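You operate a simulated robot arm through the tools that you are given. There is no shell and no other tool.

Carry out the task below with a simulated two-armed robot. There is one attempt and no reset: what you move stays moved.

Task
Pull the stop button up, turn the throttle to 0, switch to forward and tare the reading.

Only the result counts: the job must be done as asked and must still hold three seconds after the hand-in. Knocking over, shifting, dropping, spilling or breaking anything else fails it.

Robot
Two 6-joint arms with fingered hands on one trunk that stands fixed in place. Base frame: the origin is at the foot of the trunk, x ahead of it, y to its left, z up. Readings come in m, degrees, newtons and seconds.
The left shoulder is at [0.02, 0.157, 0.829], the right one opposite. With the tool pointing down near the work surface each hand reaches from about 0.38 to 0.84 m from the base axis, measured 20 degrees to its own side. Payload 4.1 kg a hand.
Tool frame (each hand has its own): the origin (TCP) lies between the finger pads and is the grasp point; the fingertips stand 0.033 m ahead of it; z points along the fingers, y is the line along which they close. The gripper opens to 0.112 m. The gripper's body begins 0.039 m behind the TCP. The gripper is a hand of 4 fingers: y runs from the thumb to the fingers, the wrist lies at [-0.016, -0.118, -0.2] in the tool frame, and closing takes about 1.5 s.
Orientation is that of the tool frame in the base frame, as a unit quaternion [w, x, y, z]. With the fingers straight down and the wrist toward the robot, the tool's x, y and z point along [0, 1, 0], [1, 0, 0] and [0, 0, -1] of the base frame.

Tools
- The arms move only by the tool send_rows. It takes "left_rows", "right_rows" or both (then of equal length, played together; a hand with none holds still); each is a list of rows, each an object (a shift or turn left out is 0, a gripper value left out holds the last) with "translation": the shift along the tool's x, y, z in mm, a list of three; "rot": the turn, a rotation vector about the tool's x, y, z in degrees, a list of three. In form: [{"translation": [dx, dy, dz], "rot": [rx, ry, rz]}, ...]. A call has 1 to 20 rows; each row is the pose to reach, as a shift and turn from the pose commanded when the call began, along the tool's axes at that moment. "left_claw" and "right_claw" are, for a hand that has rows, the opening in per cent of the stroke, from 0 (shut) to 100 (fully open), set as the call begins (left out, the last holds). Rows are played at 5 a second. More than 0.05 m and 8.6 degrees between two rows, or a gripper value outside its range, and nothing of the call is played. Where a pose cannot be reached the arm comes as near as it can. A force on the tool above 40 N (or 10 N above the force at the start of the call, whichever is more), or a blocked arm, ends the call early, and 0.2 s more pass. The fingers move at their own pace (about 0.072 m/s each) and stop on an object; they squeeze with about 31 N. The grip force told is the motor's: it shows also when the fingers shut on nothing. Time passes only in rows, and 0.2 s behind the last, so rows that repeat a pose let the fingers close. It gives the time, the measured TCP pose, the force on the tool (base axes), the opening and the grip force at its end, in the units of the frame above (readings bear some noise), with the torque about the TCP (base axes, N m) and any sound that the robot's microphone picked up.
- Cameras (640 x 400 px; columns grow to the right, rows downward): "scene" is now at [0.0643, -0.0144, 1.4405]; the picture's right is [-0.20, -0.98, 0.00], its down [-0.69, 0.14, -0.71] and it looks along [0.69, -0.14, -0.71] (base axes); focal length 329 px, centre (320, 200). "left" rides on the left gripper at [-0.066, -0.089, -0.13] in its tool frame; the picture's right is [-0.79, -0.29, 0.54], its down [0.55, -0.71, 0.44] and it looks along [0.26, 0.64, 0.72] (tool axes); focal length 247 px, centre (320, 200). "right" rides on the right gripper at [0.066, -0.089, -0.13] in its tool frame; the picture's right is [-0.79, 0.29, -0.54], its down [-0.55, -0.71, 0.44] and it looks along [-0.26, 0.64, 0.72] (tool axes); focal length 247 px, centre (320, 200). There is no depth. A picture from a camera that has moved, and an enlarged one, comes with that camera's place and axes in the base frame and with its lens. The place of the scene camera against the robot may be out by one fixed shift of up to 0.018 m in any direction.
- snapshot(camera): a new picture of that camera. It takes no simulated time.
- set_fingers(index, middle, ring, thumb_bend, thumb_turn, hand): sets how far each is bent, from 0 (flat) to 1 (curled in); at 0.3 the hand is open as for a grip, at 0.7 the pads meet at the TCP. One left out holds its place. A second passes; each finger stops where it meets its share of the squeeze, and holds until it gets a number again. A gripper value or a shape takes the hand back. It gives what a move gives, with no picture; readings hold the bend of each and the force on the fingers (four entries, about 0 where the hand has none), thumb and palm. thumb_turn goes from beside the hand (0) to across from the fingers (1), as for a grip.
- set_grasp(shape, hand): the hand has 4 fingers and takes this shape, open, in about a second: jaw (thumb against the fingers, like two jaws); tri (thumb and two fingers); tip (a fingertip pinch); poke (one finger out to press); point (the index stretched); flat (the hand flat); cup (the hand cupped); fist (a fist). The gripper value then closes the fingers along that shape, each until it touches; the sizes above hold for jaw. It gives what a move gives, with no picture.
- pan_tilt(pan, tilt): turns the head with the scene camera to pan (to the left, within 86 degrees either way) and tilt (down, from -29 to 69), counted from straight ahead of the robot. It gives what a move gives.
- zoom(camera, box): a new picture of the part [left, top, right, bottom] of that camera's present view, enlarged. It takes no simulated time.
- sign_off(): hands the job in; it is judged then, once.

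Nothing tells you positions but the pictures and the camera data. Unless the task says otherwise, let go and move clear before handing in.

The tools are called after "Emit:" as name(argument=value, ...) on one line, values as JSON. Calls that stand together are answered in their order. send_rows: Moves the arms, as the interface text tells. Its arguments: {"type":"object","properties":{"left_rows":{"type":"array"},"left_claw":{"type":"number"},"right_rows":{"type":"array"},"right_claw":{"type":"number"}},"required":[]} The other tools are called the same way: set_grasp (shape, hand) gives the hand a shape; set_fingers (index, middle, ring, thumb_bend, thumb_turn, hand) moves the fingers one by one; pan_tilt (pan, tilt) turns the head that bears the scene camera; snapshot (camera) takes a picture; zoom (camera, box) takes an enlarged picture of a part of a camera's view; sign_off () hands the job in.

At the start:

```text
time_s: 0.0
left_ee_pos: [0.4314, 0.1705, 1.0861]
left_tool_rot: [0.0, 0.707, 0.707, 0.001]
left_contact_force: [0.7, 0.4, 0.3]
left_moment: [0.0, 0.0, -0.02]
left_width: 0.1116
left_grip_force: 0.0
left_shape: jaw
left_bend: [0.3, 0.3, 0.3, 0.3, 0.98]
left_finger forces: [0.0, 0.0, 0.0, 0.0, 0.1, 0.1]
right_ee_pos: [0.5549, -0.2722, 1.0672]
right_tool_rot: [-0.001, 0.707, 0.708, 0.0]
right_contact_force: [-0.3, 0.1, -0.5]
right_moment: [-0.02, 0.01, 0.01]
right_width: 0.1113
right_grip_force: 0.1
right_shape: jaw
right_bend: [0.3, 0.3, 0.3, 0.3, 0.98]
right_finger forces: [0.0, 0.0, 0.0, 0.0, 0.1, 0.0]
head pan, tilt: [-11.8, 45.1]
```

scene: 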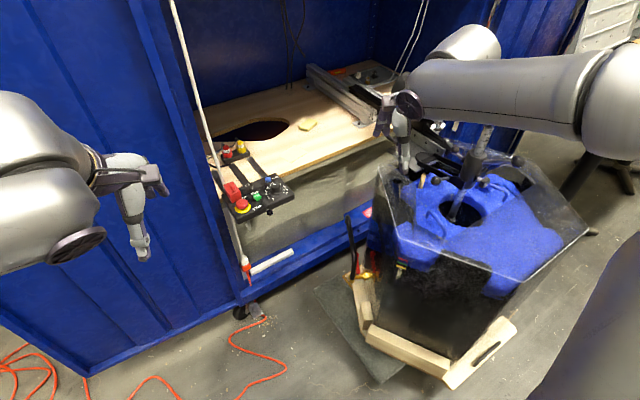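
right: 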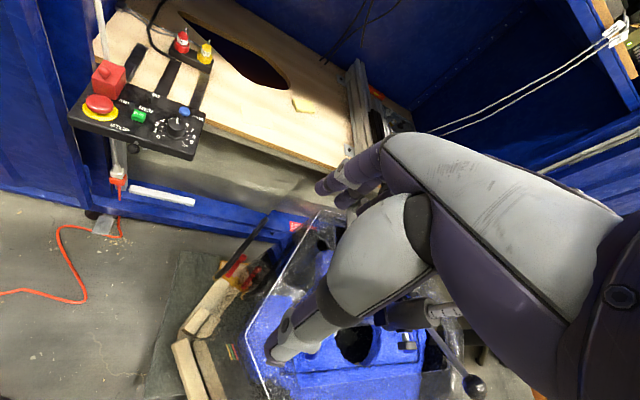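
left: 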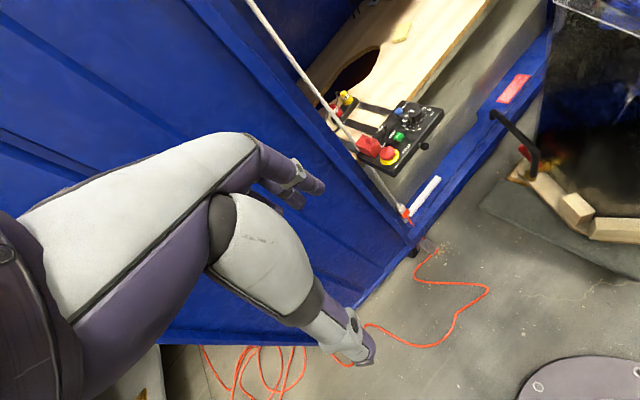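

I see a black control panel with a red stop button, a green button, a blue button and a dial, plus a tower with red and yellow lamps or levers behind it. First I'll zoom in to identify each control and its label.

Emit:
zoom(camera="scene", box=[200, 130, 310, 220])

Emit:
zoom(camera="right", box=[70, 20, 230, 165])

Emit:
zoom(camera="left", box=[320, 80, 450, 180])

```text
4.44 times, centred on (255, 175) of scene
camera zoom: at [0.0643, -0.0144, 1.4405], right [-0.2, -0.98, 0.0], down [-0.69, 0.14, -0.71], along [0.69, -0.14, -0.71], focal length 1463 px, centre (609, 311)
```

zoom: 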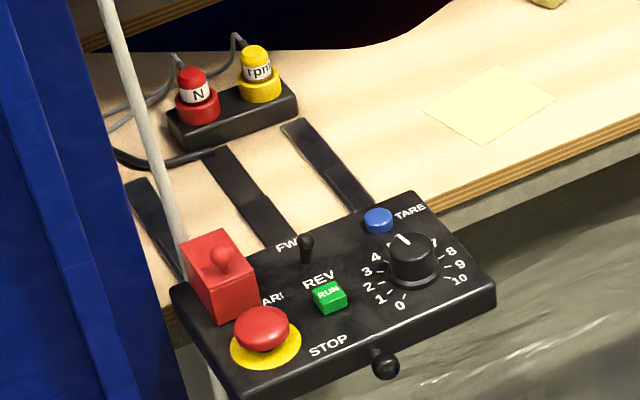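

```text
2.76 times, centred on (150, 92) of right
camera zoom: at [0.4649, -0.2061, 1.1969], right [0.29, -0.79, 0.54], down [-0.71, -0.55, -0.44], along [0.64, -0.26, -0.72], focal length 681 px, centre (789, 497)
```

zoom: 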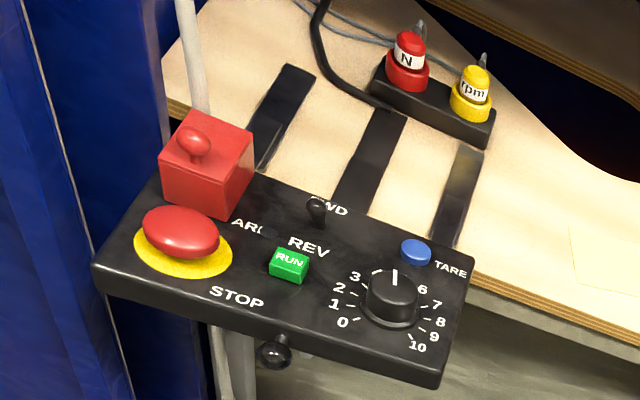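

```text
4.00 times, centred on (385, 130) of left
camera zoom: at [0.3415, 0.1034, 1.216], right [-0.29, -0.79, -0.54], down [-0.71, 0.55, -0.44], along [0.64, 0.26, -0.72], focal length 988 px, centre (60, 480)
```

zoom: 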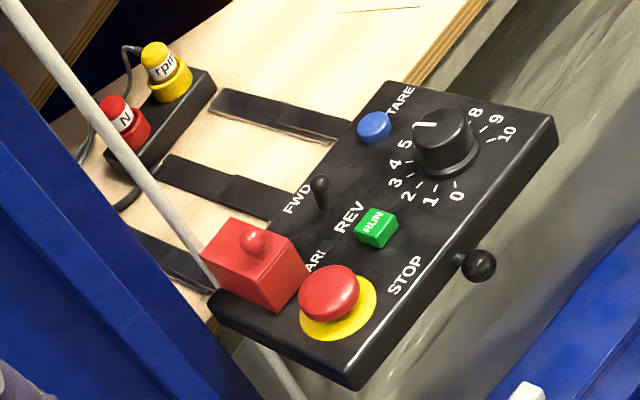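

The panel is roughly horizontal at z≈0.75 and yawed about 21°. By triangulation the stop is near (0.740, 0.069), the dial near (0.787, -0.034), the toggle near (0.807, 0.036) and TARE near (0.843, -0.015). I'll bring the right hand closer for a better look.

Emit:
send_rows(right_rows=[{"translation": [32, 18, 12]}, {"translation": [64, 36, 25]}, {"translation": [96, 54, 37]}, {"translation": [128, 72, 50]}, {"translation": [160, 90, 62]}, {"translation": [192, 108, 75]}, {"translation": [222, 125, 87]}, {"translation": [222, 125, 87]}])

Emit:
snapshot(camera="right")

Emit:
snapshot(camera="scene")

```text
time_s: 1.8
left_ee_pos: [0.4311, 0.1705, 1.0874]
left_tool_rot: [0.0, 0.707, 0.707, 0.0]
left_contact_force: [-0.5, 0.2, 0.4]
left_moment: [0.01, -0.03, 0.03]
left_width: 0.1115
left_grip_force: 0.1
left_shape: jaw
left_bend: [0.3, 0.3, 0.3, 0.3, 0.98]
left_finger forces: [0.0, 0.0, 0.0, 0.1, 0.0, 0.0]
right_ee_pos: [0.6804, -0.0484, 0.9794]
right_tool_rot: [-0.001, 0.707, 0.707, 0.0]
right_contact_force: [-0.2, 0.6, -0.4]
right_moment: [-0.01, 0.01, 0.0]
right_width: 0.1119
right_grip_force: 0.0
right_shape: jaw
right_bend: [0.3, 0.3, 0.3, 0.3, 0.98]
right_finger forces: [0.1, 0.0, 0.0, 0.1, 0.1, 0.0]
head pan, tilt: [-11.8, 45.1]
```

```text
taken
camera right: at [0.5907, 0.0173, 1.1087], right [0.29, -0.79, 0.54], down [-0.71, -0.55, -0.44], along [0.64, -0.26, -0.72], focal length 247 px, centre (320, 200)
```

right: 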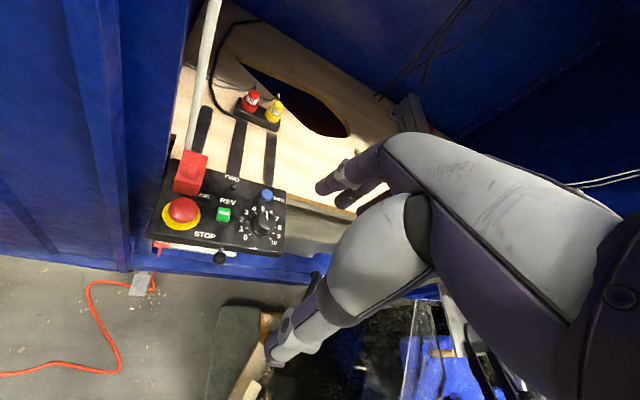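

```text
taken
```

scene: 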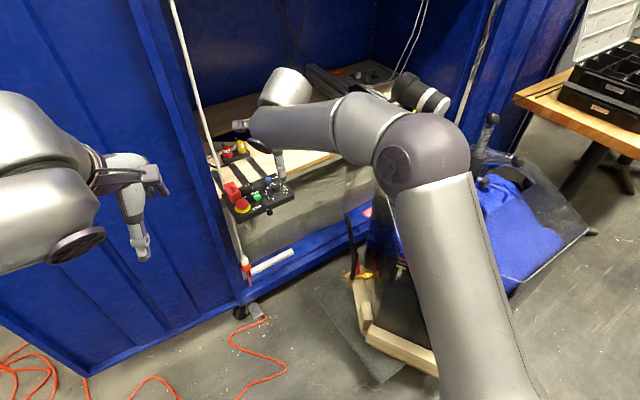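

The camera is now over the panel, so I'll zoom in to read the dial, the toggle and the buttons accurately.

Emit:
zoom(camera="right", box=[140, 140, 300, 270])

Emit:
zoom(camera="right", box=[205, 165, 295, 255])

Emit:
zoom(camera="scene", box=[200, 90, 310, 220])

```text
3.08 times, centred on (220, 205) of right
camera zoom: at [0.5907, 0.0173, 1.1087], right [0.29, -0.79, 0.54], down [-0.71, -0.55, -0.44], along [0.64, -0.26, -0.72], focal length 760 px, centre (628, 185)
```

zoom: 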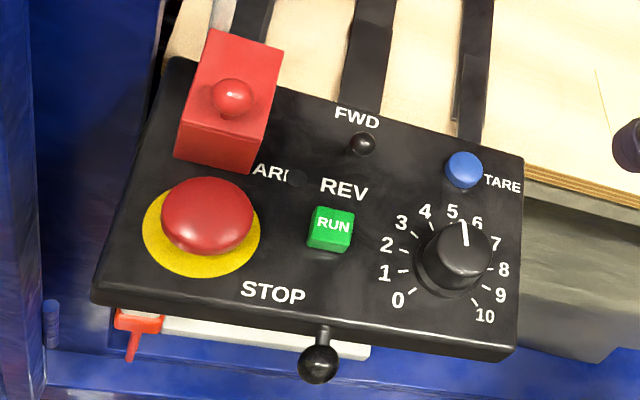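

```text
4.44 times, centred on (250, 210) of right
camera zoom: at [0.5907, 0.0173, 1.1087], right [0.29, -0.79, 0.54], down [-0.71, -0.55, -0.44], along [0.64, -0.26, -0.72], focal length 1098 px, centre (631, 156)
```

zoom: 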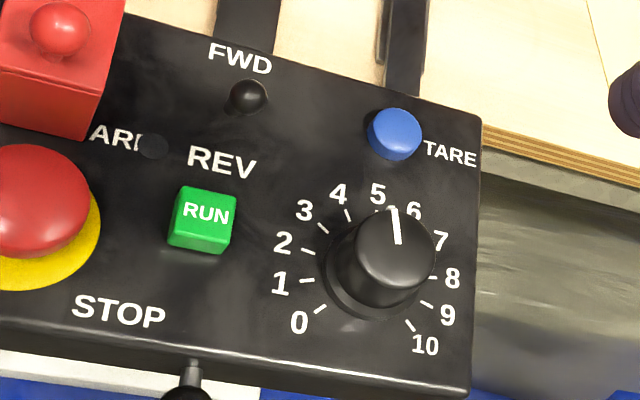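

```text
3.08 times, centred on (255, 155) of scene
camera zoom: at [0.0642, -0.0145, 1.4405], right [-0.2, -0.98, 0.0], down [-0.69, 0.14, -0.71], along [0.69, -0.14, -0.71], focal length 1013 px, centre (520, 338)
```

zoom: 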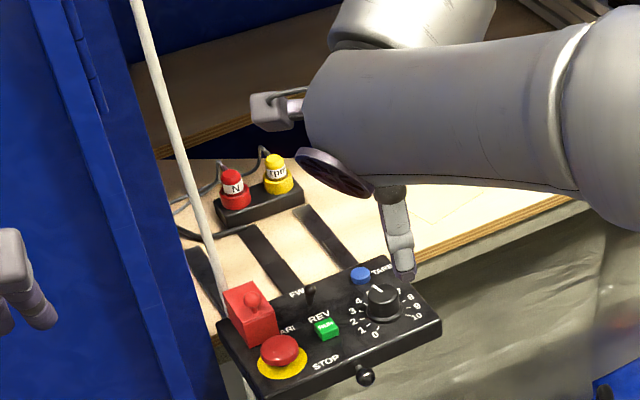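

The dial reads about 5, the toggle leans towards REV, and the mushroom cap is about 40 mm across with the guard box just behind it. I'll try the fingertip-pinch shape and look at the hand.

Emit:
set_grasp(shape="tip", hand="right")

Emit:
snapshot(camera="right")

Emit:
zoom(camera="scene", box=[200, 60, 360, 220])

Emit:
snapshot(camera="left")

```text
time_s: 2.7
left_ee_pos: [0.4325, 0.1699, 1.087]
left_tool_rot: [0.0, 0.707, 0.707, 0.001]
left_contact_force: [0.2, -0.1, 0.0]
left_moment: [-0.01, 0.02, 0.04]
left_width: 0.1118
left_grip_force: 0.1
left_shape: jaw
left_bend: [0.3, 0.3, 0.3, 0.3, 0.98]
left_finger forces: [0.0, 0.1, 0.0, 0.1, 0.1, 0.1]
right_ee_pos: [0.682, -0.0484, 0.9785]
right_tool_rot: [0.0, 0.707, 0.707, 0.0]
right_contact_force: [0.2, 0.4, -0.3]
right_moment: [0.06, 0.01, -0.03]
right_width: 0.1119
right_grip_force: 0.1
right_shape: tip
right_bend: [0.3, 0.97, 0.99, 0.3, 0.98]
right_finger forces: [0.0, 0.0, 0.0, 0.0, 0.0, 0.0]
head pan, tilt: [-11.8, 45.1]
```

```text
taken
camera right: at [0.5906, 0.017, 1.1087], right [0.29, -0.79, 0.54], down [-0.71, -0.55, -0.44], along [0.64, -0.26, -0.72], focal length 247 px, centre (320, 200)
```

right: 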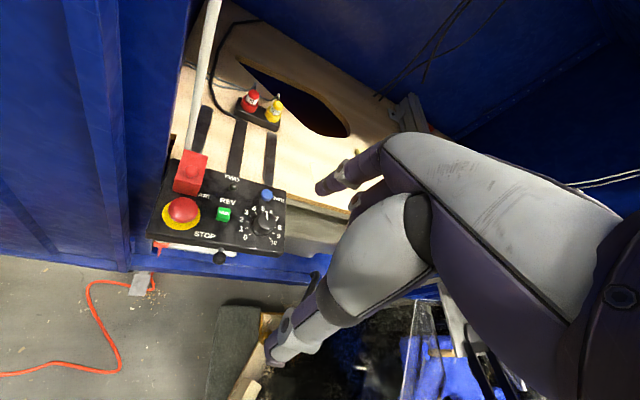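

```text
2.50 times, centred on (280, 140) of scene
camera zoom: at [0.0643, -0.0144, 1.4405], right [-0.2, -0.98, 0.0], down [-0.69, 0.14, -0.71], along [0.69, -0.14, -0.71], focal length 823 px, centre (420, 350)
```

zoom: 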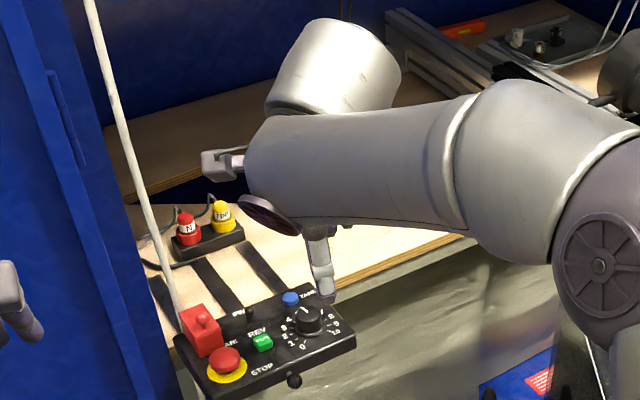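

```text
taken
camera left: at [0.3415, 0.1034, 1.216], right [-0.29, -0.79, -0.54], down [-0.71, 0.55, -0.44], along [0.64, 0.26, -0.72], focal length 247 px, centre (320, 200)
```

left: 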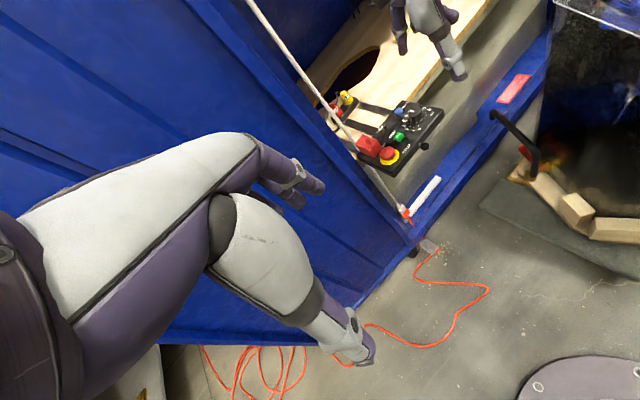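

I'll close the pinch in free air to see where the fingertips actually meet relative to the TCP.

Emit:
send_rows(right_rows=[{"translation": [0, 0, 0]}, {"translation": [0, 0, 0]}, {"translation": [0, 0, 0]}, {"translation": [0, 0, 0]}, {"translation": [0, 0, 0]}, {"translation": [0, 0, 0]}, {"translation": [0, 0, 0]}], right_claw=30)

Emit:
snapshot(camera="right")

Emit:
zoom(camera="left", box=[360, 0, 500, 100])

```text
time_s: 4.3
left_ee_pos: [0.4309, 0.1697, 1.0864]
left_tool_rot: [0.0, 0.708, 0.707, 0.0]
left_contact_force: [-0.2, -0.1, 0.1]
left_moment: [0.0, 0.01, 0.01]
left_width: 0.1119
left_grip_force: 0.1
left_shape: jaw
left_bend: [0.3, 0.3, 0.3, 0.3, 0.98]
left_finger forces: [0.1, 0.0, 0.1, 0.1, 0.1, 0.0]
right_ee_pos: [0.6812, -0.0481, 0.9789]
right_tool_rot: [0.0, 0.707, 0.707, 0.0]
right_contact_force: [-0.4, -0.2, 0.0]
right_moment: [0.03, -0.01, 0.01]
right_width: 0.0337
right_grip_force: 0.1
right_shape: tip
right_bend: [0.75, 0.97, 0.99, 0.74, 1.0]
right_finger forces: [0.0, 0.1, 0.1, 0.0, 0.1, 0.1]
head pan, tilt: [-11.8, 45.1]
```

```text
taken
camera right: at [0.5906, 0.0171, 1.1087], right [0.29, -0.79, 0.54], down [-0.71, -0.55, -0.44], along [0.64, -0.26, -0.72], focal length 247 px, centre (320, 200)
```

right: 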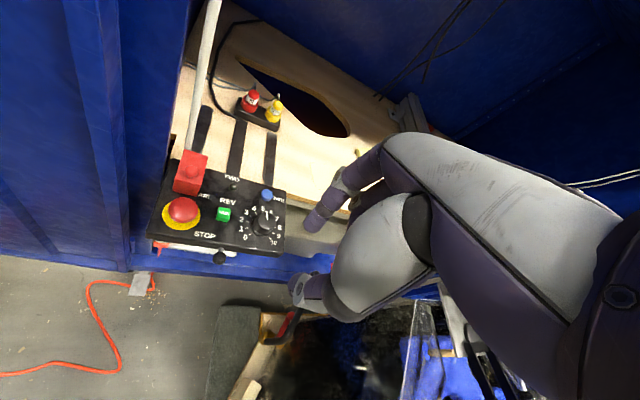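

```text
4.00 times, centred on (430, 50) of left
camera zoom: at [0.3415, 0.1034, 1.216], right [-0.29, -0.79, -0.54], down [-0.71, 0.55, -0.44], along [0.64, 0.26, -0.72], focal length 988 px, centre (-120, 800)
```

zoom: 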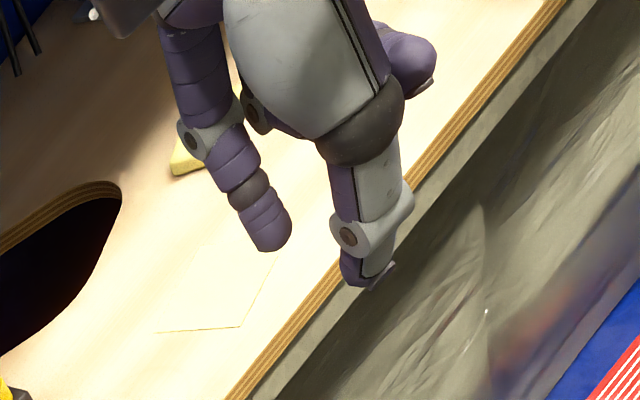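

The index tip sits about 12 mm off the tool's centre line, so a three-finger "tri" grip should centre better on the round cap. I'll pre-open it narrowly, turn the hand so it closes along the panel's long axis, and move above the stop button.

Emit:
set_grasp(shape="tri", hand="right")

Emit:
send_rows(right_rows=[{"translation": [8, 4, 5], "rot": [0, 0, -8]}, {"translation": [17, 8, 11], "rot": [0, 0, -16]}, {"translation": [25, 13, 17], "rot": [0, 0, -24]}, {"translation": [33, 17, 22], "rot": [0, 0, -32]}, {"translation": [42, 21, 28], "rot": [0, 0, -40]}, {"translation": [50, 25, 34], "rot": [0, 0, -48]}, {"translation": [58, 29, 39], "rot": [0, 0, -56]}, {"translation": [67, 34, 45], "rot": [0, 0, -64]}, {"translation": [75, 38, 51], "rot": [0, 0, -72]}, {"translation": [83, 42, 56], "rot": [0, 0, -80]}, {"translation": [92, 46, 62], "rot": [0, 0, -88]}, {"translation": [100, 51, 68], "rot": [0, 0, -96]}, {"translation": [108, 55, 74], "rot": [0, 0, -104]}, {"translation": [117, 59, 79], "rot": [0, 0, -112]}, {"translation": [117, 59, 79], "rot": [0, 0, -112]}], right_claw=55)

Emit:
snapshot(camera="right")

Emit:
zoom(camera="left", box=[300, 30, 460, 190])

Emit:
snapshot(camera="scene")

```text
time_s: 5.2
left_ee_pos: [0.4312, 0.1711, 1.0872]
left_tool_rot: [0.0, 0.707, 0.707, 0.0]
left_contact_force: [-0.9, 0.4, 0.1]
left_moment: [0.0, -0.04, 0.01]
left_width: 0.1115
left_grip_force: 0.1
left_shape: jaw
left_bend: [0.3, 0.3, 0.3, 0.3, 0.98]
left_finger forces: [0.0, 0.0, 0.0, 0.0, 0.0, 0.0]
right_ee_pos: [0.6813, -0.0484, 0.9776]
right_tool_rot: [0.0, 0.707, 0.707, 0.0]
right_contact_force: [-0.7, 0.2, -0.9]
right_moment: [0.0, -0.03, 0.01]
right_width: 0.1117
right_grip_force: 0.0
right_shape: tri
right_bend: [0.3, 0.3, 0.99, 0.3, 0.98]
right_finger forces: [0.0, 0.0, 0.0, 0.0, 0.1, 0.0]
head pan, tilt: [-11.8, 45.1]
```

```text
time_s: 8.4
left_ee_pos: [0.4325, 0.1718, 1.0871]
left_tool_rot: [0.001, 0.708, 0.706, 0.0]
left_contact_force: [0.3, 0.2, 0.5]
left_moment: [0.03, 0.02, 0.03]
left_width: 0.1118
left_grip_force: 0.0
left_shape: jaw
left_bend: [0.3, 0.3, 0.3, 0.3, 0.98]
left_finger forces: [0.1, 0.1, 0.1, 0.1, 0.0, 0.1]
right_ee_pos: [0.5959, 0.0273, 0.879]
right_tool_rot: [-0.001, -0.192, 0.981, 0.0]
right_contact_force: [0.4, -0.1, 0.1]
right_moment: [0.03, 0.04, 0.04]
right_width: 0.0617
right_grip_force: 0.1
right_shape: tri
right_bend: [0.76, 0.42, 0.99, 0.68, 1.0]
right_finger forces: [0.0, 0.1, 0.0, 0.1, 0.1, 0.1]
right hand out of reach, approached as far as the arm can: row 7, 8, 9, 10, 11, 12, 13, 14, 15
head pan, tilt: [-11.8, 45.1]
```

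```text
taken
camera right: at [0.5672, -0.0799, 1.0095], right [0.63, 0.56, 0.54], down [0.78, -0.45, -0.44], along [0.0, 0.69, -0.72], focal length 247 px, centre (320, 200)
```

right: 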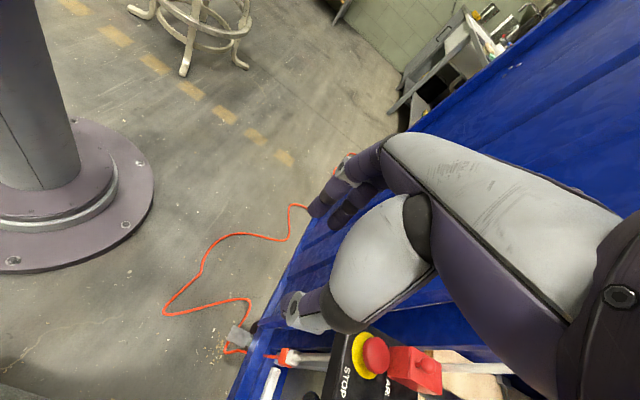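

```text
2.50 times, centred on (380, 110) of left
camera zoom: at [0.3421, 0.1034, 1.2158], right [-0.29, -0.79, -0.54], down [-0.71, 0.55, -0.44], along [0.64, 0.26, -0.72], focal length 617 px, centre (170, 425)
```

zoom: 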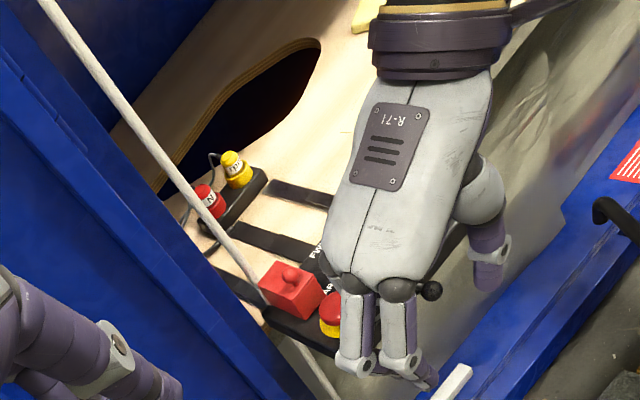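

```text
taken
```

scene: 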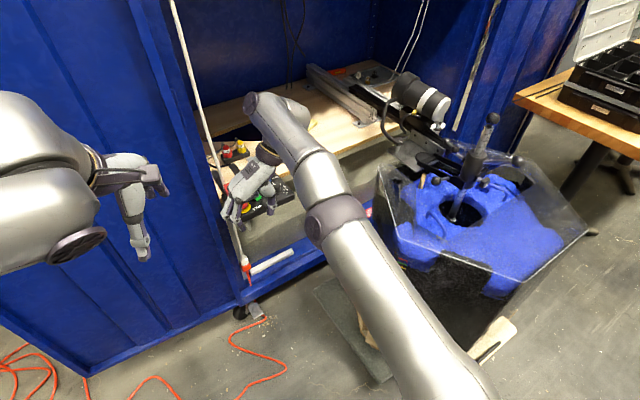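

The right hand can't reach the stop in that orientation. The left hand can, with its wrist on the left side, so I'll move the right hand back to a viewing position on the right and use the left for the stop.

Emit:
send_rows(right_rows=[{"translation": [10, -17, -11], "rot": [0, 0, 8]}, {"translation": [20, -35, -22], "rot": [0, 0, 16]}, {"translation": [29, -52, -32], "rot": [0, 0, 24]}, {"translation": [39, -69, -43], "rot": [0, 0, 32]}, {"translation": [49, -87, -54], "rot": [0, 0, 40]}, {"translation": [59, -104, -65], "rot": [0, 0, 48]}, {"translation": [69, -122, -76], "rot": [0, 0, 56]}, {"translation": [78, -139, -86], "rot": [0, 0, 64]}, {"translation": [88, -156, -97], "rot": [0, 0, 72]}, {"translation": [98, -174, -108], "rot": [0, 0, 80]}, {"translation": [108, -191, -119], "rot": [0, 0, 88]}, {"translation": [117, -208, -129], "rot": [0, 0, 96]}, {"translation": [127, -226, -140], "rot": [0, 0, 104]}, {"translation": [137, -243, -151], "rot": [0, 0, 112]}, {"translation": [137, -243, -151], "rot": [0, 0, 112]}])

Emit:
set_grasp(shape="tri", hand="left")

Emit:
snapshot(camera="right")

Emit:
snapshot(camera="scene")

```text
time_s: 11.6
left_ee_pos: [0.4324, 0.1702, 1.0871]
left_tool_rot: [0.0, 0.707, 0.707, 0.0]
left_contact_force: [-0.3, -0.3, -0.4]
left_moment: [0.03, 0.02, -0.02]
left_width: 0.1116
left_grip_force: 0.1
left_shape: jaw
left_bend: [0.3, 0.3, 0.3, 0.3, 0.98]
left_finger forces: [0.1, 0.0, 0.0, 0.0, 0.0, 0.0]
right_ee_pos: [0.5563, -0.2509, 1.0321]
right_tool_rot: [0.0, 0.707, 0.707, 0.001]
right_contact_force: [0.9, 0.2, -0.6]
right_moment: [0.0, 0.01, -0.01]
right_width: 0.0617
right_grip_force: 0.0
right_shape: tri
right_bend: [0.76, 0.42, 0.99, 0.68, 1.0]
right_finger forces: [0.1, 0.0, 0.0, 0.1, 0.0, 0.0]
head pan, tilt: [-11.8, 45.1]
```

```text
time_s: 12.5
left_ee_pos: [0.4313, 0.1704, 1.086]
left_tool_rot: [0.0, 0.707, 0.707, 0.0]
left_contact_force: [0.7, -0.7, -1.0]
left_moment: [0.0, 0.01, 0.0]
left_width: 0.1118
left_grip_force: 0.0
left_shape: tri
left_bend: [0.3, 0.3, 0.99, 0.3, 0.98]
left_finger forces: [0.0, 0.1, 0.0, 0.0, 0.0, 0.0]
right_ee_pos: [0.5576, -0.2498, 1.0318]
right_tool_rot: [0.0, 0.707, 0.707, 0.0]
right_contact_force: [-0.5, -0.3, -0.4]
right_moment: [0.02, 0.0, 0.03]
right_width: 0.0617
right_grip_force: 0.1
right_shape: tri
right_bend: [0.76, 0.42, 0.99, 0.68, 1.0]
right_finger forces: [0.1, 0.0, 0.1, 0.1, 0.0, 0.0]
head pan, tilt: [-11.8, 45.1]
```

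```text
taken
camera right: at [0.4658, -0.1844, 1.1625], right [0.29, -0.79, 0.54], down [-0.71, -0.55, -0.44], along [0.64, -0.26, -0.72], focal length 247 px, centre (320, 200)
```

right: 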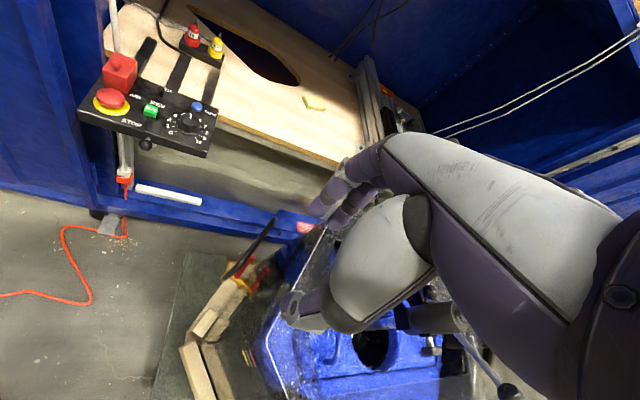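

```text
taken
```

scene: 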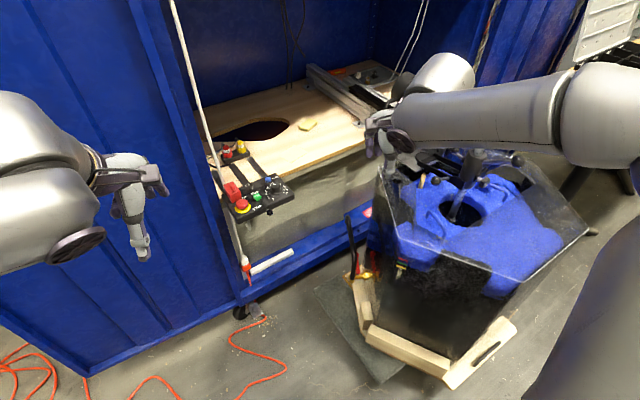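

The right hand is clear and gives a good side view. I'll now bring the left hand to a hover in front of and above the stop, turned so it closes along the panel's long axis.

Emit:
send_rows(left_rows=[{"translation": [-9, 23, 15], "rot": [0, 0, 8]}, {"translation": [-18, 46, 30], "rot": [0, 0, 16]}, {"translation": [-27, 70, 45], "rot": [0, 0, 24]}, {"translation": [-36, 93, 60], "rot": [0, 0, 32]}, {"translation": [-44, 116, 76], "rot": [0, 0, 40]}, {"translation": [-53, 139, 91], "rot": [0, 0, 48]}, {"translation": [-62, 163, 106], "rot": [0, 0, 56]}, {"translation": [-71, 186, 121], "rot": [0, 0, 64]}, {"translation": [-80, 209, 136], "rot": [0, 0, 72]}, {"translation": [-80, 209, 136], "rot": [0, 0, 72]}])

Emit:
set_fingers(hand="left", index=0.5, middle=0.5, ring=1.0, thumb_bend=0.5, thumb_turn=1.0)

Emit:
snapshot(camera="left")

Emit:
snapshot(camera="right")

Emit:
snapshot(camera="scene")

```text
time_s: 14.7
left_ee_pos: [0.6393, 0.09, 0.9495]
left_tool_rot: [0.0, 0.988, 0.155, 0.0]
left_contact_force: [-0.3, -0.3, -0.5]
left_moment: [0.0, -0.03, 0.01]
left_width: 0.1113
left_grip_force: 0.0
left_shape: tri
left_bend: [0.3, 0.3, 0.99, 0.3, 0.98]
left_finger forces: [0.0, 0.0, 0.1, 0.0, 0.0, 0.1]
right_ee_pos: [0.5568, -0.2507, 1.0318]
right_tool_rot: [0.0, 0.707, 0.707, 0.0]
right_contact_force: [0.3, 0.1, -1.2]
right_moment: [-0.02, -0.01, 0.01]
right_width: 0.0618
right_grip_force: 0.1
right_shape: tri
right_bend: [0.76, 0.42, 0.99, 0.68, 1.0]
right_finger forces: [0.1, 0.0, 0.0, 0.1, 0.0, 0.0]
head pan, tilt: [-11.8, 45.1]
```

```text
time_s: 15.7
left_ee_pos: [0.6384, 0.0904, 0.9504]
left_tool_rot: [0.0, 0.988, 0.157, 0.0]
left_contact_force: [-0.5, -0.1, 0.0]
left_moment: [-0.03, 0.02, 0.0]
left_width: 0.0579
left_grip_force: 0.1
left_shape: fingers
left_bend: [0.5, 0.5, 1.0, 0.5, 1.0]
left_finger forces: [0.0, 0.1, 0.0, 0.0, 0.1, 0.0]
right_ee_pos: [0.5567, -0.2505, 1.0328]
right_tool_rot: [0.0, 0.708, 0.707, 0.0]
right_contact_force: [0.0, 0.5, 1.1]
right_moment: [0.03, 0.01, -0.01]
right_width: 0.0618
right_grip_force: 0.2
right_shape: tri
right_bend: [0.76, 0.42, 0.99, 0.68, 1.0]
right_finger forces: [0.0, 0.0, 0.0, 0.1, 0.1, 0.0]
head pan, tilt: [-11.8, 45.1]
```

```text
taken
camera left: at [0.5478, 0.1543, 1.0786], right [-0.84, 0.03, -0.54], down [0.31, 0.85, -0.44], along [0.44, -0.53, -0.72], focal length 247 px, centre (320, 200)
```

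left: 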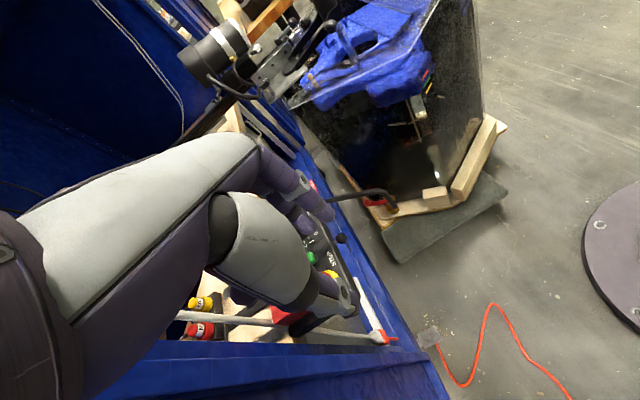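

```text
taken
camera right: at [0.4658, -0.1844, 1.1625], right [0.29, -0.79, 0.54], down [-0.71, -0.55, -0.44], along [0.64, -0.26, -0.72], focal length 247 px, centre (320, 200)
```

right: 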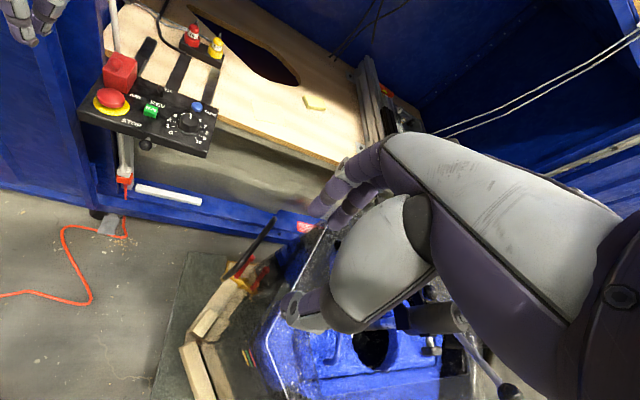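

```text
taken
```

scene: 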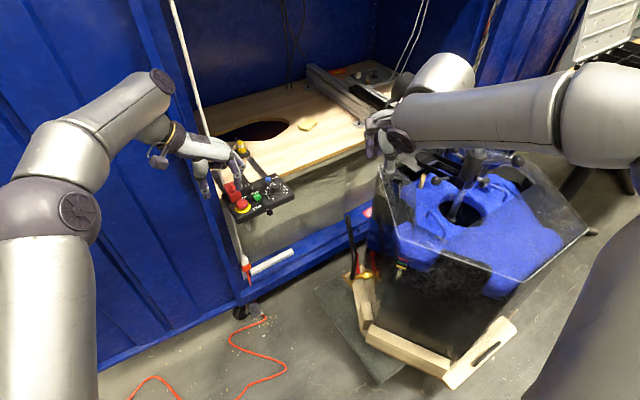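

The left hand is hovering near the stop. I'll tilt it forward 22° and come to a pre-grasp about 7 cm above the cap, and shift the right hand a little for a better side view.

Emit:
send_rows(left_rows=[{"translation": [13, 13, 23], "rot": [0, 5.5, 0]}, {"translation": [26, 26, 47], "rot": [0, 11, 0]}, {"translation": [39, 39, 70], "rot": [0, 16.5, 0]}, {"translation": [52, 52, 94], "rot": [0, 22, 0]}, {"translation": [52, 52, 94], "rot": [0, 22, 0]}], right_rows=[{"translation": [20, 0, 0]}, {"translation": [40, 5, 10]}, {"translation": [60, 10, 20]}, {"translation": [80, 10, 30]}, {"translation": [80, 10, 30]}])

Emit:
snapshot(camera="left")

Emit:
snapshot(camera="right")

Emit:
zoom(camera="scene", box=[180, 120, 310, 230])

```text
time_s: 16.9
left_ee_pos: [0.7037, 0.0594, 0.8568]
left_tool_rot: [-0.03, 0.969, 0.154, 0.189]
left_contact_force: [-0.9, 0.4, -0.2]
left_moment: [0.04, -0.01, -0.02]
left_width: 0.0582
left_grip_force: 0.0
left_shape: fingers
left_bend: [0.5, 0.5, 1.0, 0.5, 1.0]
left_finger forces: [0.0, 0.0, 0.0, 0.1, 0.1, 0.1]
right_ee_pos: [0.5688, -0.1698, 1.0015]
right_tool_rot: [0.0, 0.707, 0.707, 0.0]
right_contact_force: [0.7, 0.0, -0.3]
right_moment: [-0.04, -0.04, 0.02]
right_width: 0.0617
right_grip_force: 0.0
right_shape: tri
right_bend: [0.76, 0.42, 0.99, 0.68, 1.0]
right_finger forces: [0.1, 0.0, 0.0, 0.0, 0.0, 0.0]
head pan, tilt: [-11.8, 45.1]
```

```text
taken
camera left: at [0.5711, 0.1092, 0.951], right [-0.59, 0.11, -0.8], down [0.42, 0.88, -0.2], along [0.68, -0.45, -0.57], focal length 247 px, centre (320, 200)
```

left: 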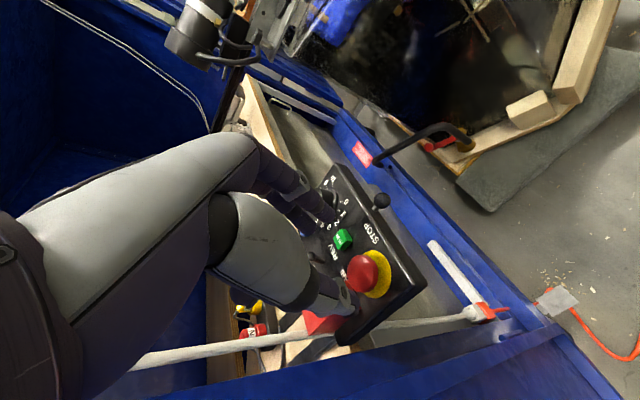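

```text
taken
camera right: at [0.4778, -0.1031, 1.1317], right [0.29, -0.79, 0.54], down [-0.71, -0.55, -0.44], along [0.64, -0.26, -0.72], focal length 247 px, centre (320, 200)
```

right: 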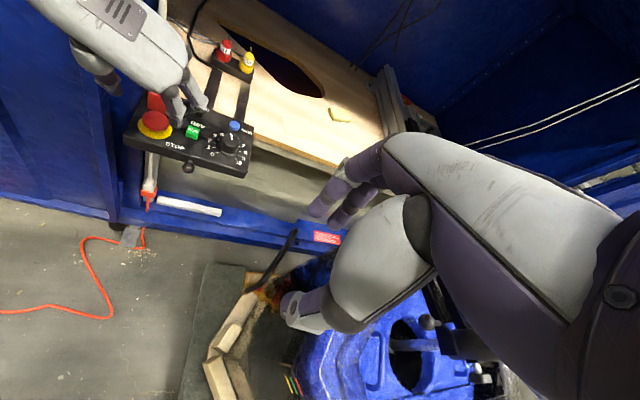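

```text
3.64 times, centred on (245, 175) of scene
camera zoom: at [0.0642, -0.0145, 1.4405], right [-0.2, -0.98, 0.0], down [-0.69, 0.14, -0.71], along [0.69, -0.14, -0.71], focal length 1197 px, centre (593, 291)
```

zoom: 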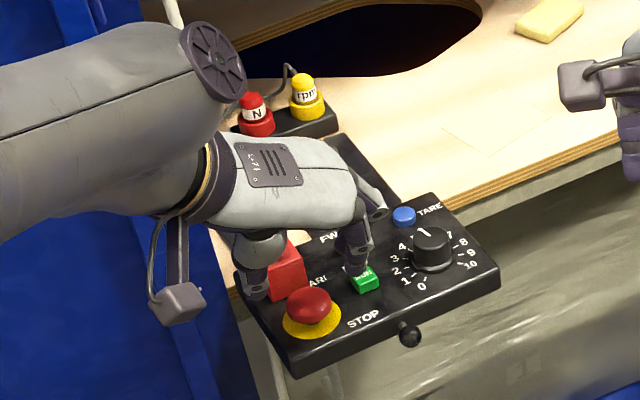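

I'll zoom in to check fingertip alignment against the cap and the RUN button.

Emit:
zoom(camera="right", box=[80, 40, 270, 190])

Emit:
zoom(camera="left", box=[240, 140, 440, 350])

```text
2.67 times, centred on (175, 115) of right
camera zoom: at [0.4778, -0.1031, 1.1317], right [0.29, -0.79, 0.54], down [-0.71, -0.55, -0.44], along [0.64, -0.26, -0.72], focal length 659 px, centre (707, 427)
```

zoom: 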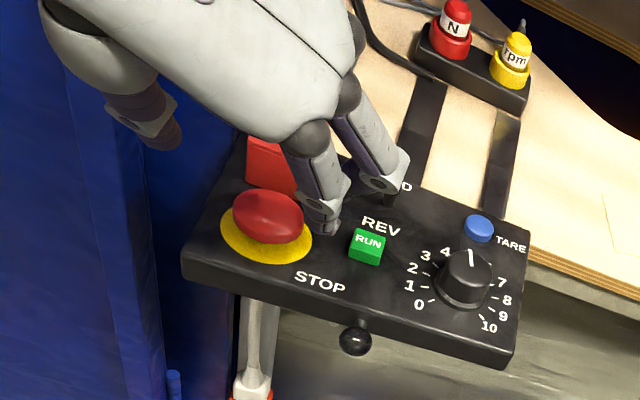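

```text
1.90 times, centred on (340, 245) of left
camera zoom: at [0.5711, 0.1092, 0.951], right [-0.59, 0.11, -0.8], down [0.42, 0.88, -0.2], along [0.68, -0.45, -0.57], focal length 470 px, centre (282, 114)
```

zoom: 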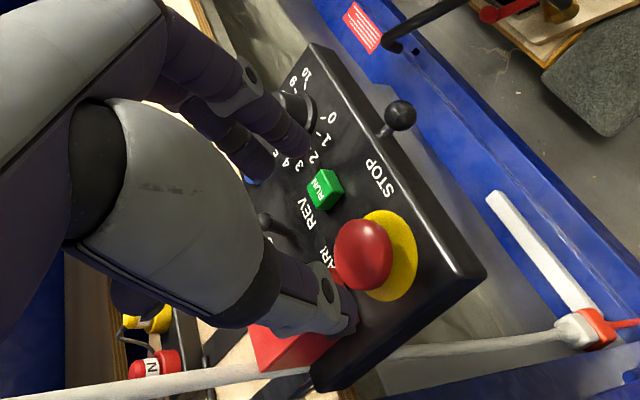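

Index and thumb tips sit symmetrically around the TCP, but the second finger splays towards the toggle. I'll curl middle and ring away, pinch with thumb and index only, narrow the opening so it clears RUN, and then descend partway.

Emit:
set_fingers(hand="left", index=0.52, middle=1.0, ring=1.0, thumb_bend=0.52, thumb_turn=1.0)

Emit:
send_rows(left_rows=[{"translation": [1, 1, 14]}, {"translation": [2, 1, 28]}, {"translation": [2, 1, 40]}, {"translation": [2, 1, 40]}])

Emit:
zoom(camera="right", box=[80, 40, 270, 190])

Emit:
zoom(camera="left", box=[240, 140, 440, 350])

Emit:
zoom(camera="scene", box=[190, 140, 300, 230])

```text
time_s: 17.9
left_ee_pos: [0.7039, 0.0592, 0.8559]
left_tool_rot: [-0.03, 0.97, 0.153, 0.188]
left_contact_force: [0.4, -0.1, 0.0]
left_moment: [0.01, 0.0, 0.01]
left_width: 0.0528
left_grip_force: 0.1
left_shape: fingers
left_bend: [0.52, 1.0, 1.0, 0.52, 1.0]
left_finger forces: [0.1, 0.0, 0.0, 0.0, 0.0, 0.0]
right_ee_pos: [0.5687, -0.1684, 1.0007]
right_tool_rot: [0.0, 0.707, 0.707, 0.0]
right_contact_force: [0.3, 1.0, -0.9]
right_moment: [0.0, 0.0, 0.01]
right_width: 0.0617
right_grip_force: 0.1
right_shape: tri
right_bend: [0.76, 0.42, 0.99, 0.68, 1.0]
right_finger forces: [0.1, 0.1, 0.0, 0.1, 0.0, 0.0]
head pan, tilt: [-11.8, 45.1]
```

```text
time_s: 18.9
left_ee_pos: [0.7214, 0.0619, 0.8199]
left_tool_rot: [-0.03, 0.969, 0.154, 0.189]
left_contact_force: [-0.4, -0.5, 0.2]
left_moment: [0.02, -0.02, 0.0]
left_width: 0.0527
left_grip_force: 0.1
left_shape: fingers
left_bend: [0.52, 1.0, 1.0, 0.52, 1.0]
left_finger forces: [0.0, 0.0, 0.1, 0.0, 0.0, 0.1]
right_ee_pos: [0.5691, -0.1687, 1.0017]
right_tool_rot: [0.0, 0.707, 0.707, 0.0]
right_contact_force: [-0.2, -0.1, 0.4]
right_moment: [0.0, 0.02, -0.03]
right_width: 0.0616
right_grip_force: 0.1
right_shape: tri
right_bend: [0.76, 0.42, 0.99, 0.68, 1.0]
right_finger forces: [0.0, 0.0, 0.1, 0.0, 0.1, 0.0]
head pan, tilt: [-11.8, 45.1]
```

```text
2.67 times, centred on (175, 115) of right
camera zoom: at [0.4779, -0.1034, 1.1318], right [0.29, -0.79, 0.54], down [-0.71, -0.55, -0.44], along [0.64, -0.26, -0.72], focal length 659 px, centre (707, 427)
```

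zoom: 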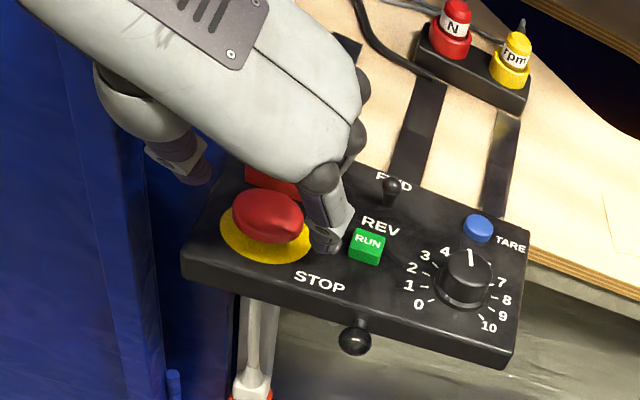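

```text
1.90 times, centred on (340, 245) of left
camera zoom: at [0.5887, 0.1118, 0.9151], right [-0.59, 0.11, -0.8], down [0.42, 0.88, -0.2], along [0.68, -0.45, -0.57], focal length 470 px, centre (282, 114)
```

zoom: 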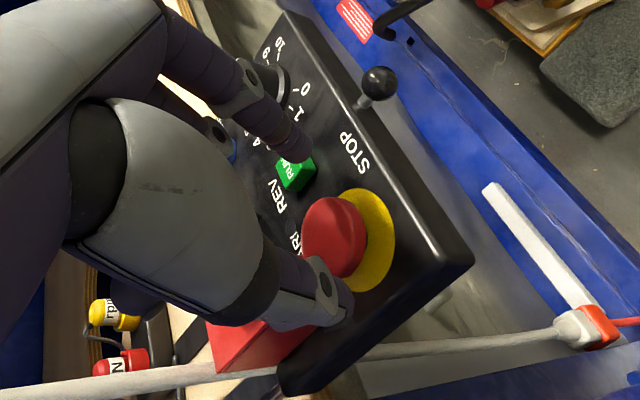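

```text
4.44 times, centred on (245, 185) of scene
camera zoom: at [0.0642, -0.0145, 1.4405], right [-0.2, -0.98, 0.0], down [-0.69, 0.14, -0.71], along [0.69, -0.14, -0.71], focal length 1463 px, centre (653, 267)
```

zoom: 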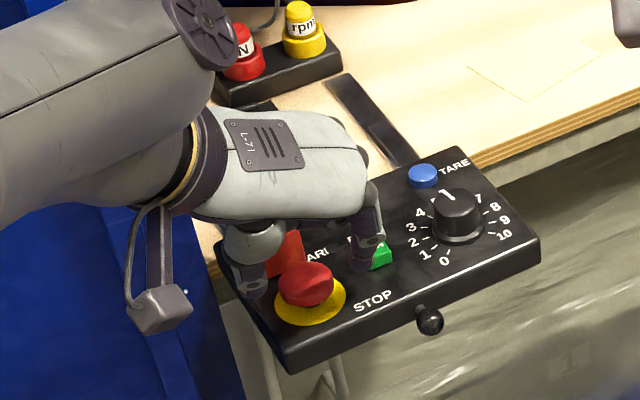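

The tip midpoint is within 3 mm of the cap axis. I'll descend the last 20 mm with a small correction.

Emit:
send_rows(left_rows=[{"translation": [0, -3, 7]}, {"translation": [0, -3, 14]}, {"translation": [0, -3, 20]}, {"translation": [0, -3, 20]}])

Emit:
zoom(camera="right", box=[80, 40, 270, 190])

Emit:
zoom(camera="left", box=[240, 140, 440, 350])

Emit:
zoom(camera="scene", box=[210, 160, 280, 220])

```text
time_s: 19.9
left_ee_pos: [0.727, 0.0662, 0.8007]
left_tool_rot: [-0.03, 0.97, 0.153, 0.188]
left_contact_force: [-1.2, -1.1, -0.2]
left_moment: [0.01, 0.02, 0.01]
left_width: 0.0525
left_grip_force: 0.1
left_shape: fingers
left_bend: [0.52, 1.0, 1.0, 0.52, 1.0]
left_finger forces: [0.0, 0.0, 0.0, 0.0, 0.0, 0.1]
right_ee_pos: [0.5694, -0.1693, 1.0009]
right_tool_rot: [0.0, 0.707, 0.707, 0.0]
right_contact_force: [0.1, -0.4, 0.1]
right_moment: [0.02, -0.03, -0.02]
right_width: 0.0617
right_grip_force: 0.1
right_shape: tri
right_bend: [0.76, 0.42, 0.99, 0.68, 1.0]
right_finger forces: [0.0, 0.0, 0.0, 0.0, 0.0, 0.0]
head pan, tilt: [-11.8, 45.1]
```

```text
2.67 times, centred on (175, 115) of right
camera zoom: at [0.4779, -0.1034, 1.1318], right [0.29, -0.79, 0.54], down [-0.71, -0.55, -0.44], along [0.64, -0.26, -0.72], focal length 659 px, centre (707, 427)
```

zoom: 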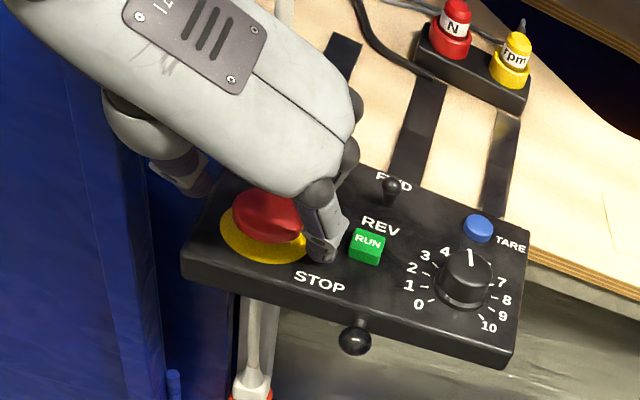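

```text
1.90 times, centred on (340, 245) of left
camera zoom: at [0.5951, 0.1163, 0.8968], right [-0.6, 0.11, -0.8], down [0.42, 0.88, -0.2], along [0.68, -0.45, -0.57], focal length 470 px, centre (282, 114)
```

zoom: 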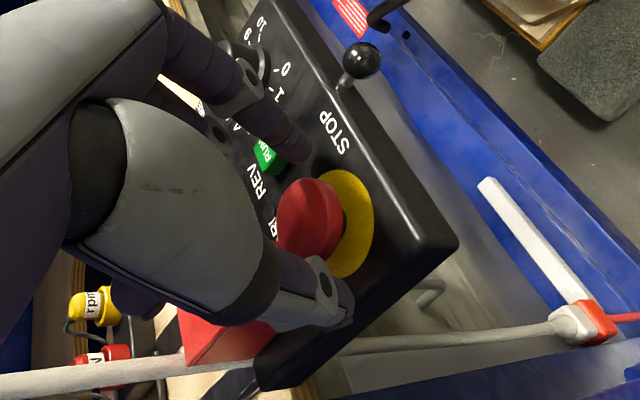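

```text
6.67 times, centred on (245, 190) of scene
camera zoom: at [0.0642, -0.0145, 1.4405], right [-0.2, -0.98, 0.0], down [-0.69, 0.14, -0.71], along [0.69, -0.14, -0.71], focal length 2195 px, centre (820, 267)
```

zoom: 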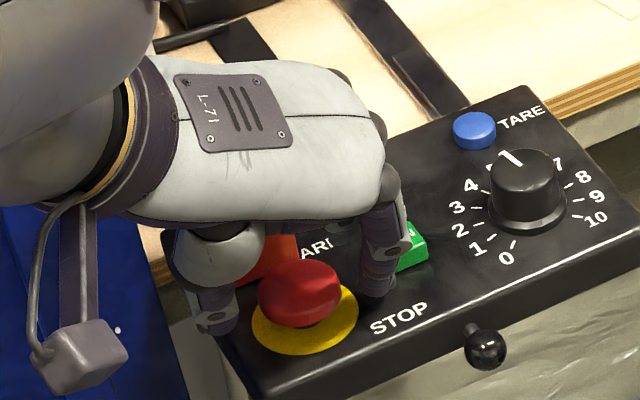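

Thumb and index straddle the cap with their tips just below its widest part. I'll close them.

Emit:
set_fingers(hand="left", index=0.75, thumb_bend=0.75)

Emit:
zoom(camera="right", box=[80, 40, 270, 190])

Emit:
zoom(camera="left", box=[240, 140, 440, 350])

Emit:
zoom(camera="scene", box=[210, 160, 280, 220])

```text
time_s: 20.9
left_ee_pos: [0.728, 0.0662, 0.8017]
left_tool_rot: [-0.029, 0.969, 0.154, 0.188]
left_contact_force: [-3.1, 1.0, 2.5]
left_moment: [0.08, 0.08, 0.04]
left_width: 0.0233
left_grip_force: 10.1
left_shape: fingers
left_bend: [0.61, 1.0, 1.0, 0.66, 1.0]
left_finger forces: [10.0, 0.1, 0.0, 0.0, 10.0, 0.0]
right_ee_pos: [0.5692, -0.1704, 1.0006]
right_tool_rot: [0.001, 0.707, 0.707, 0.0]
right_contact_force: [-0.4, -0.1, -0.5]
right_moment: [0.0, -0.03, -0.01]
right_width: 0.0618
right_grip_force: 0.2
right_shape: tri
right_bend: [0.76, 0.42, 0.99, 0.68, 1.0]
right_finger forces: [0.0, 0.0, 0.0, 0.0, 0.1, 0.0]
head pan, tilt: [-11.8, 45.1]
```

```text
2.67 times, centred on (175, 115) of right
camera zoom: at [0.4778, -0.1033, 1.1318], right [0.29, -0.79, 0.54], down [-0.71, -0.55, -0.44], along [0.64, -0.26, -0.72], focal length 659 px, centre (707, 427)
```

zoom: 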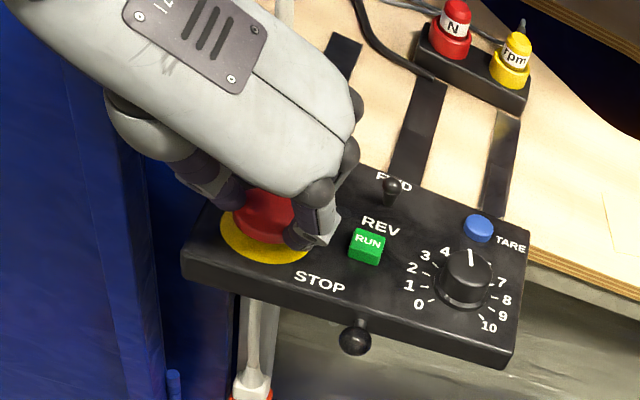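

```text
1.90 times, centred on (340, 245) of left
camera zoom: at [0.5951, 0.1162, 0.8971], right [-0.6, 0.11, -0.8], down [0.42, 0.88, -0.2], along [0.68, -0.45, -0.57], focal length 470 px, centre (282, 114)
```

zoom: 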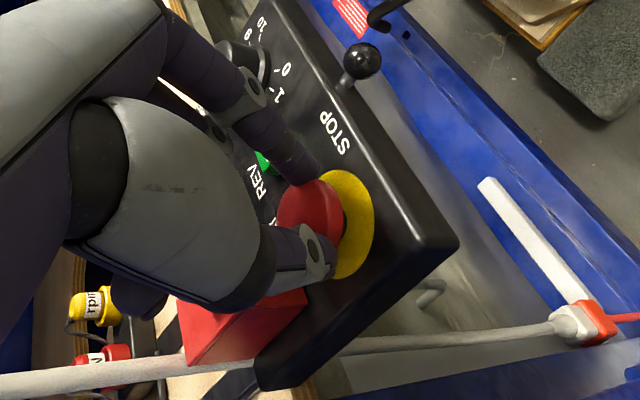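

```text
6.67 times, centred on (245, 190) of scene
camera zoom: at [0.0641, -0.0144, 1.4405], right [-0.2, -0.98, 0.0], down [-0.69, 0.14, -0.71], along [0.69, -0.14, -0.71], focal length 2195 px, centre (820, 267)
```

zoom: 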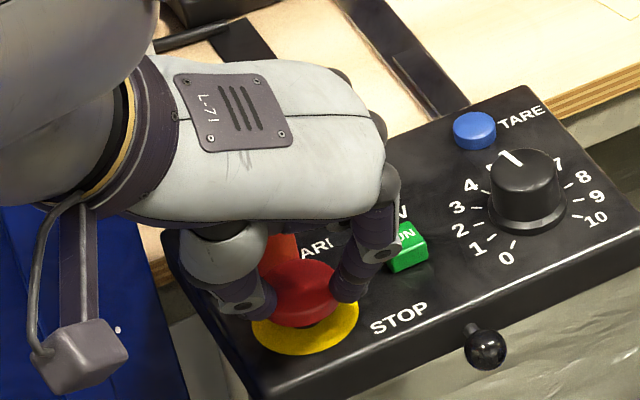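

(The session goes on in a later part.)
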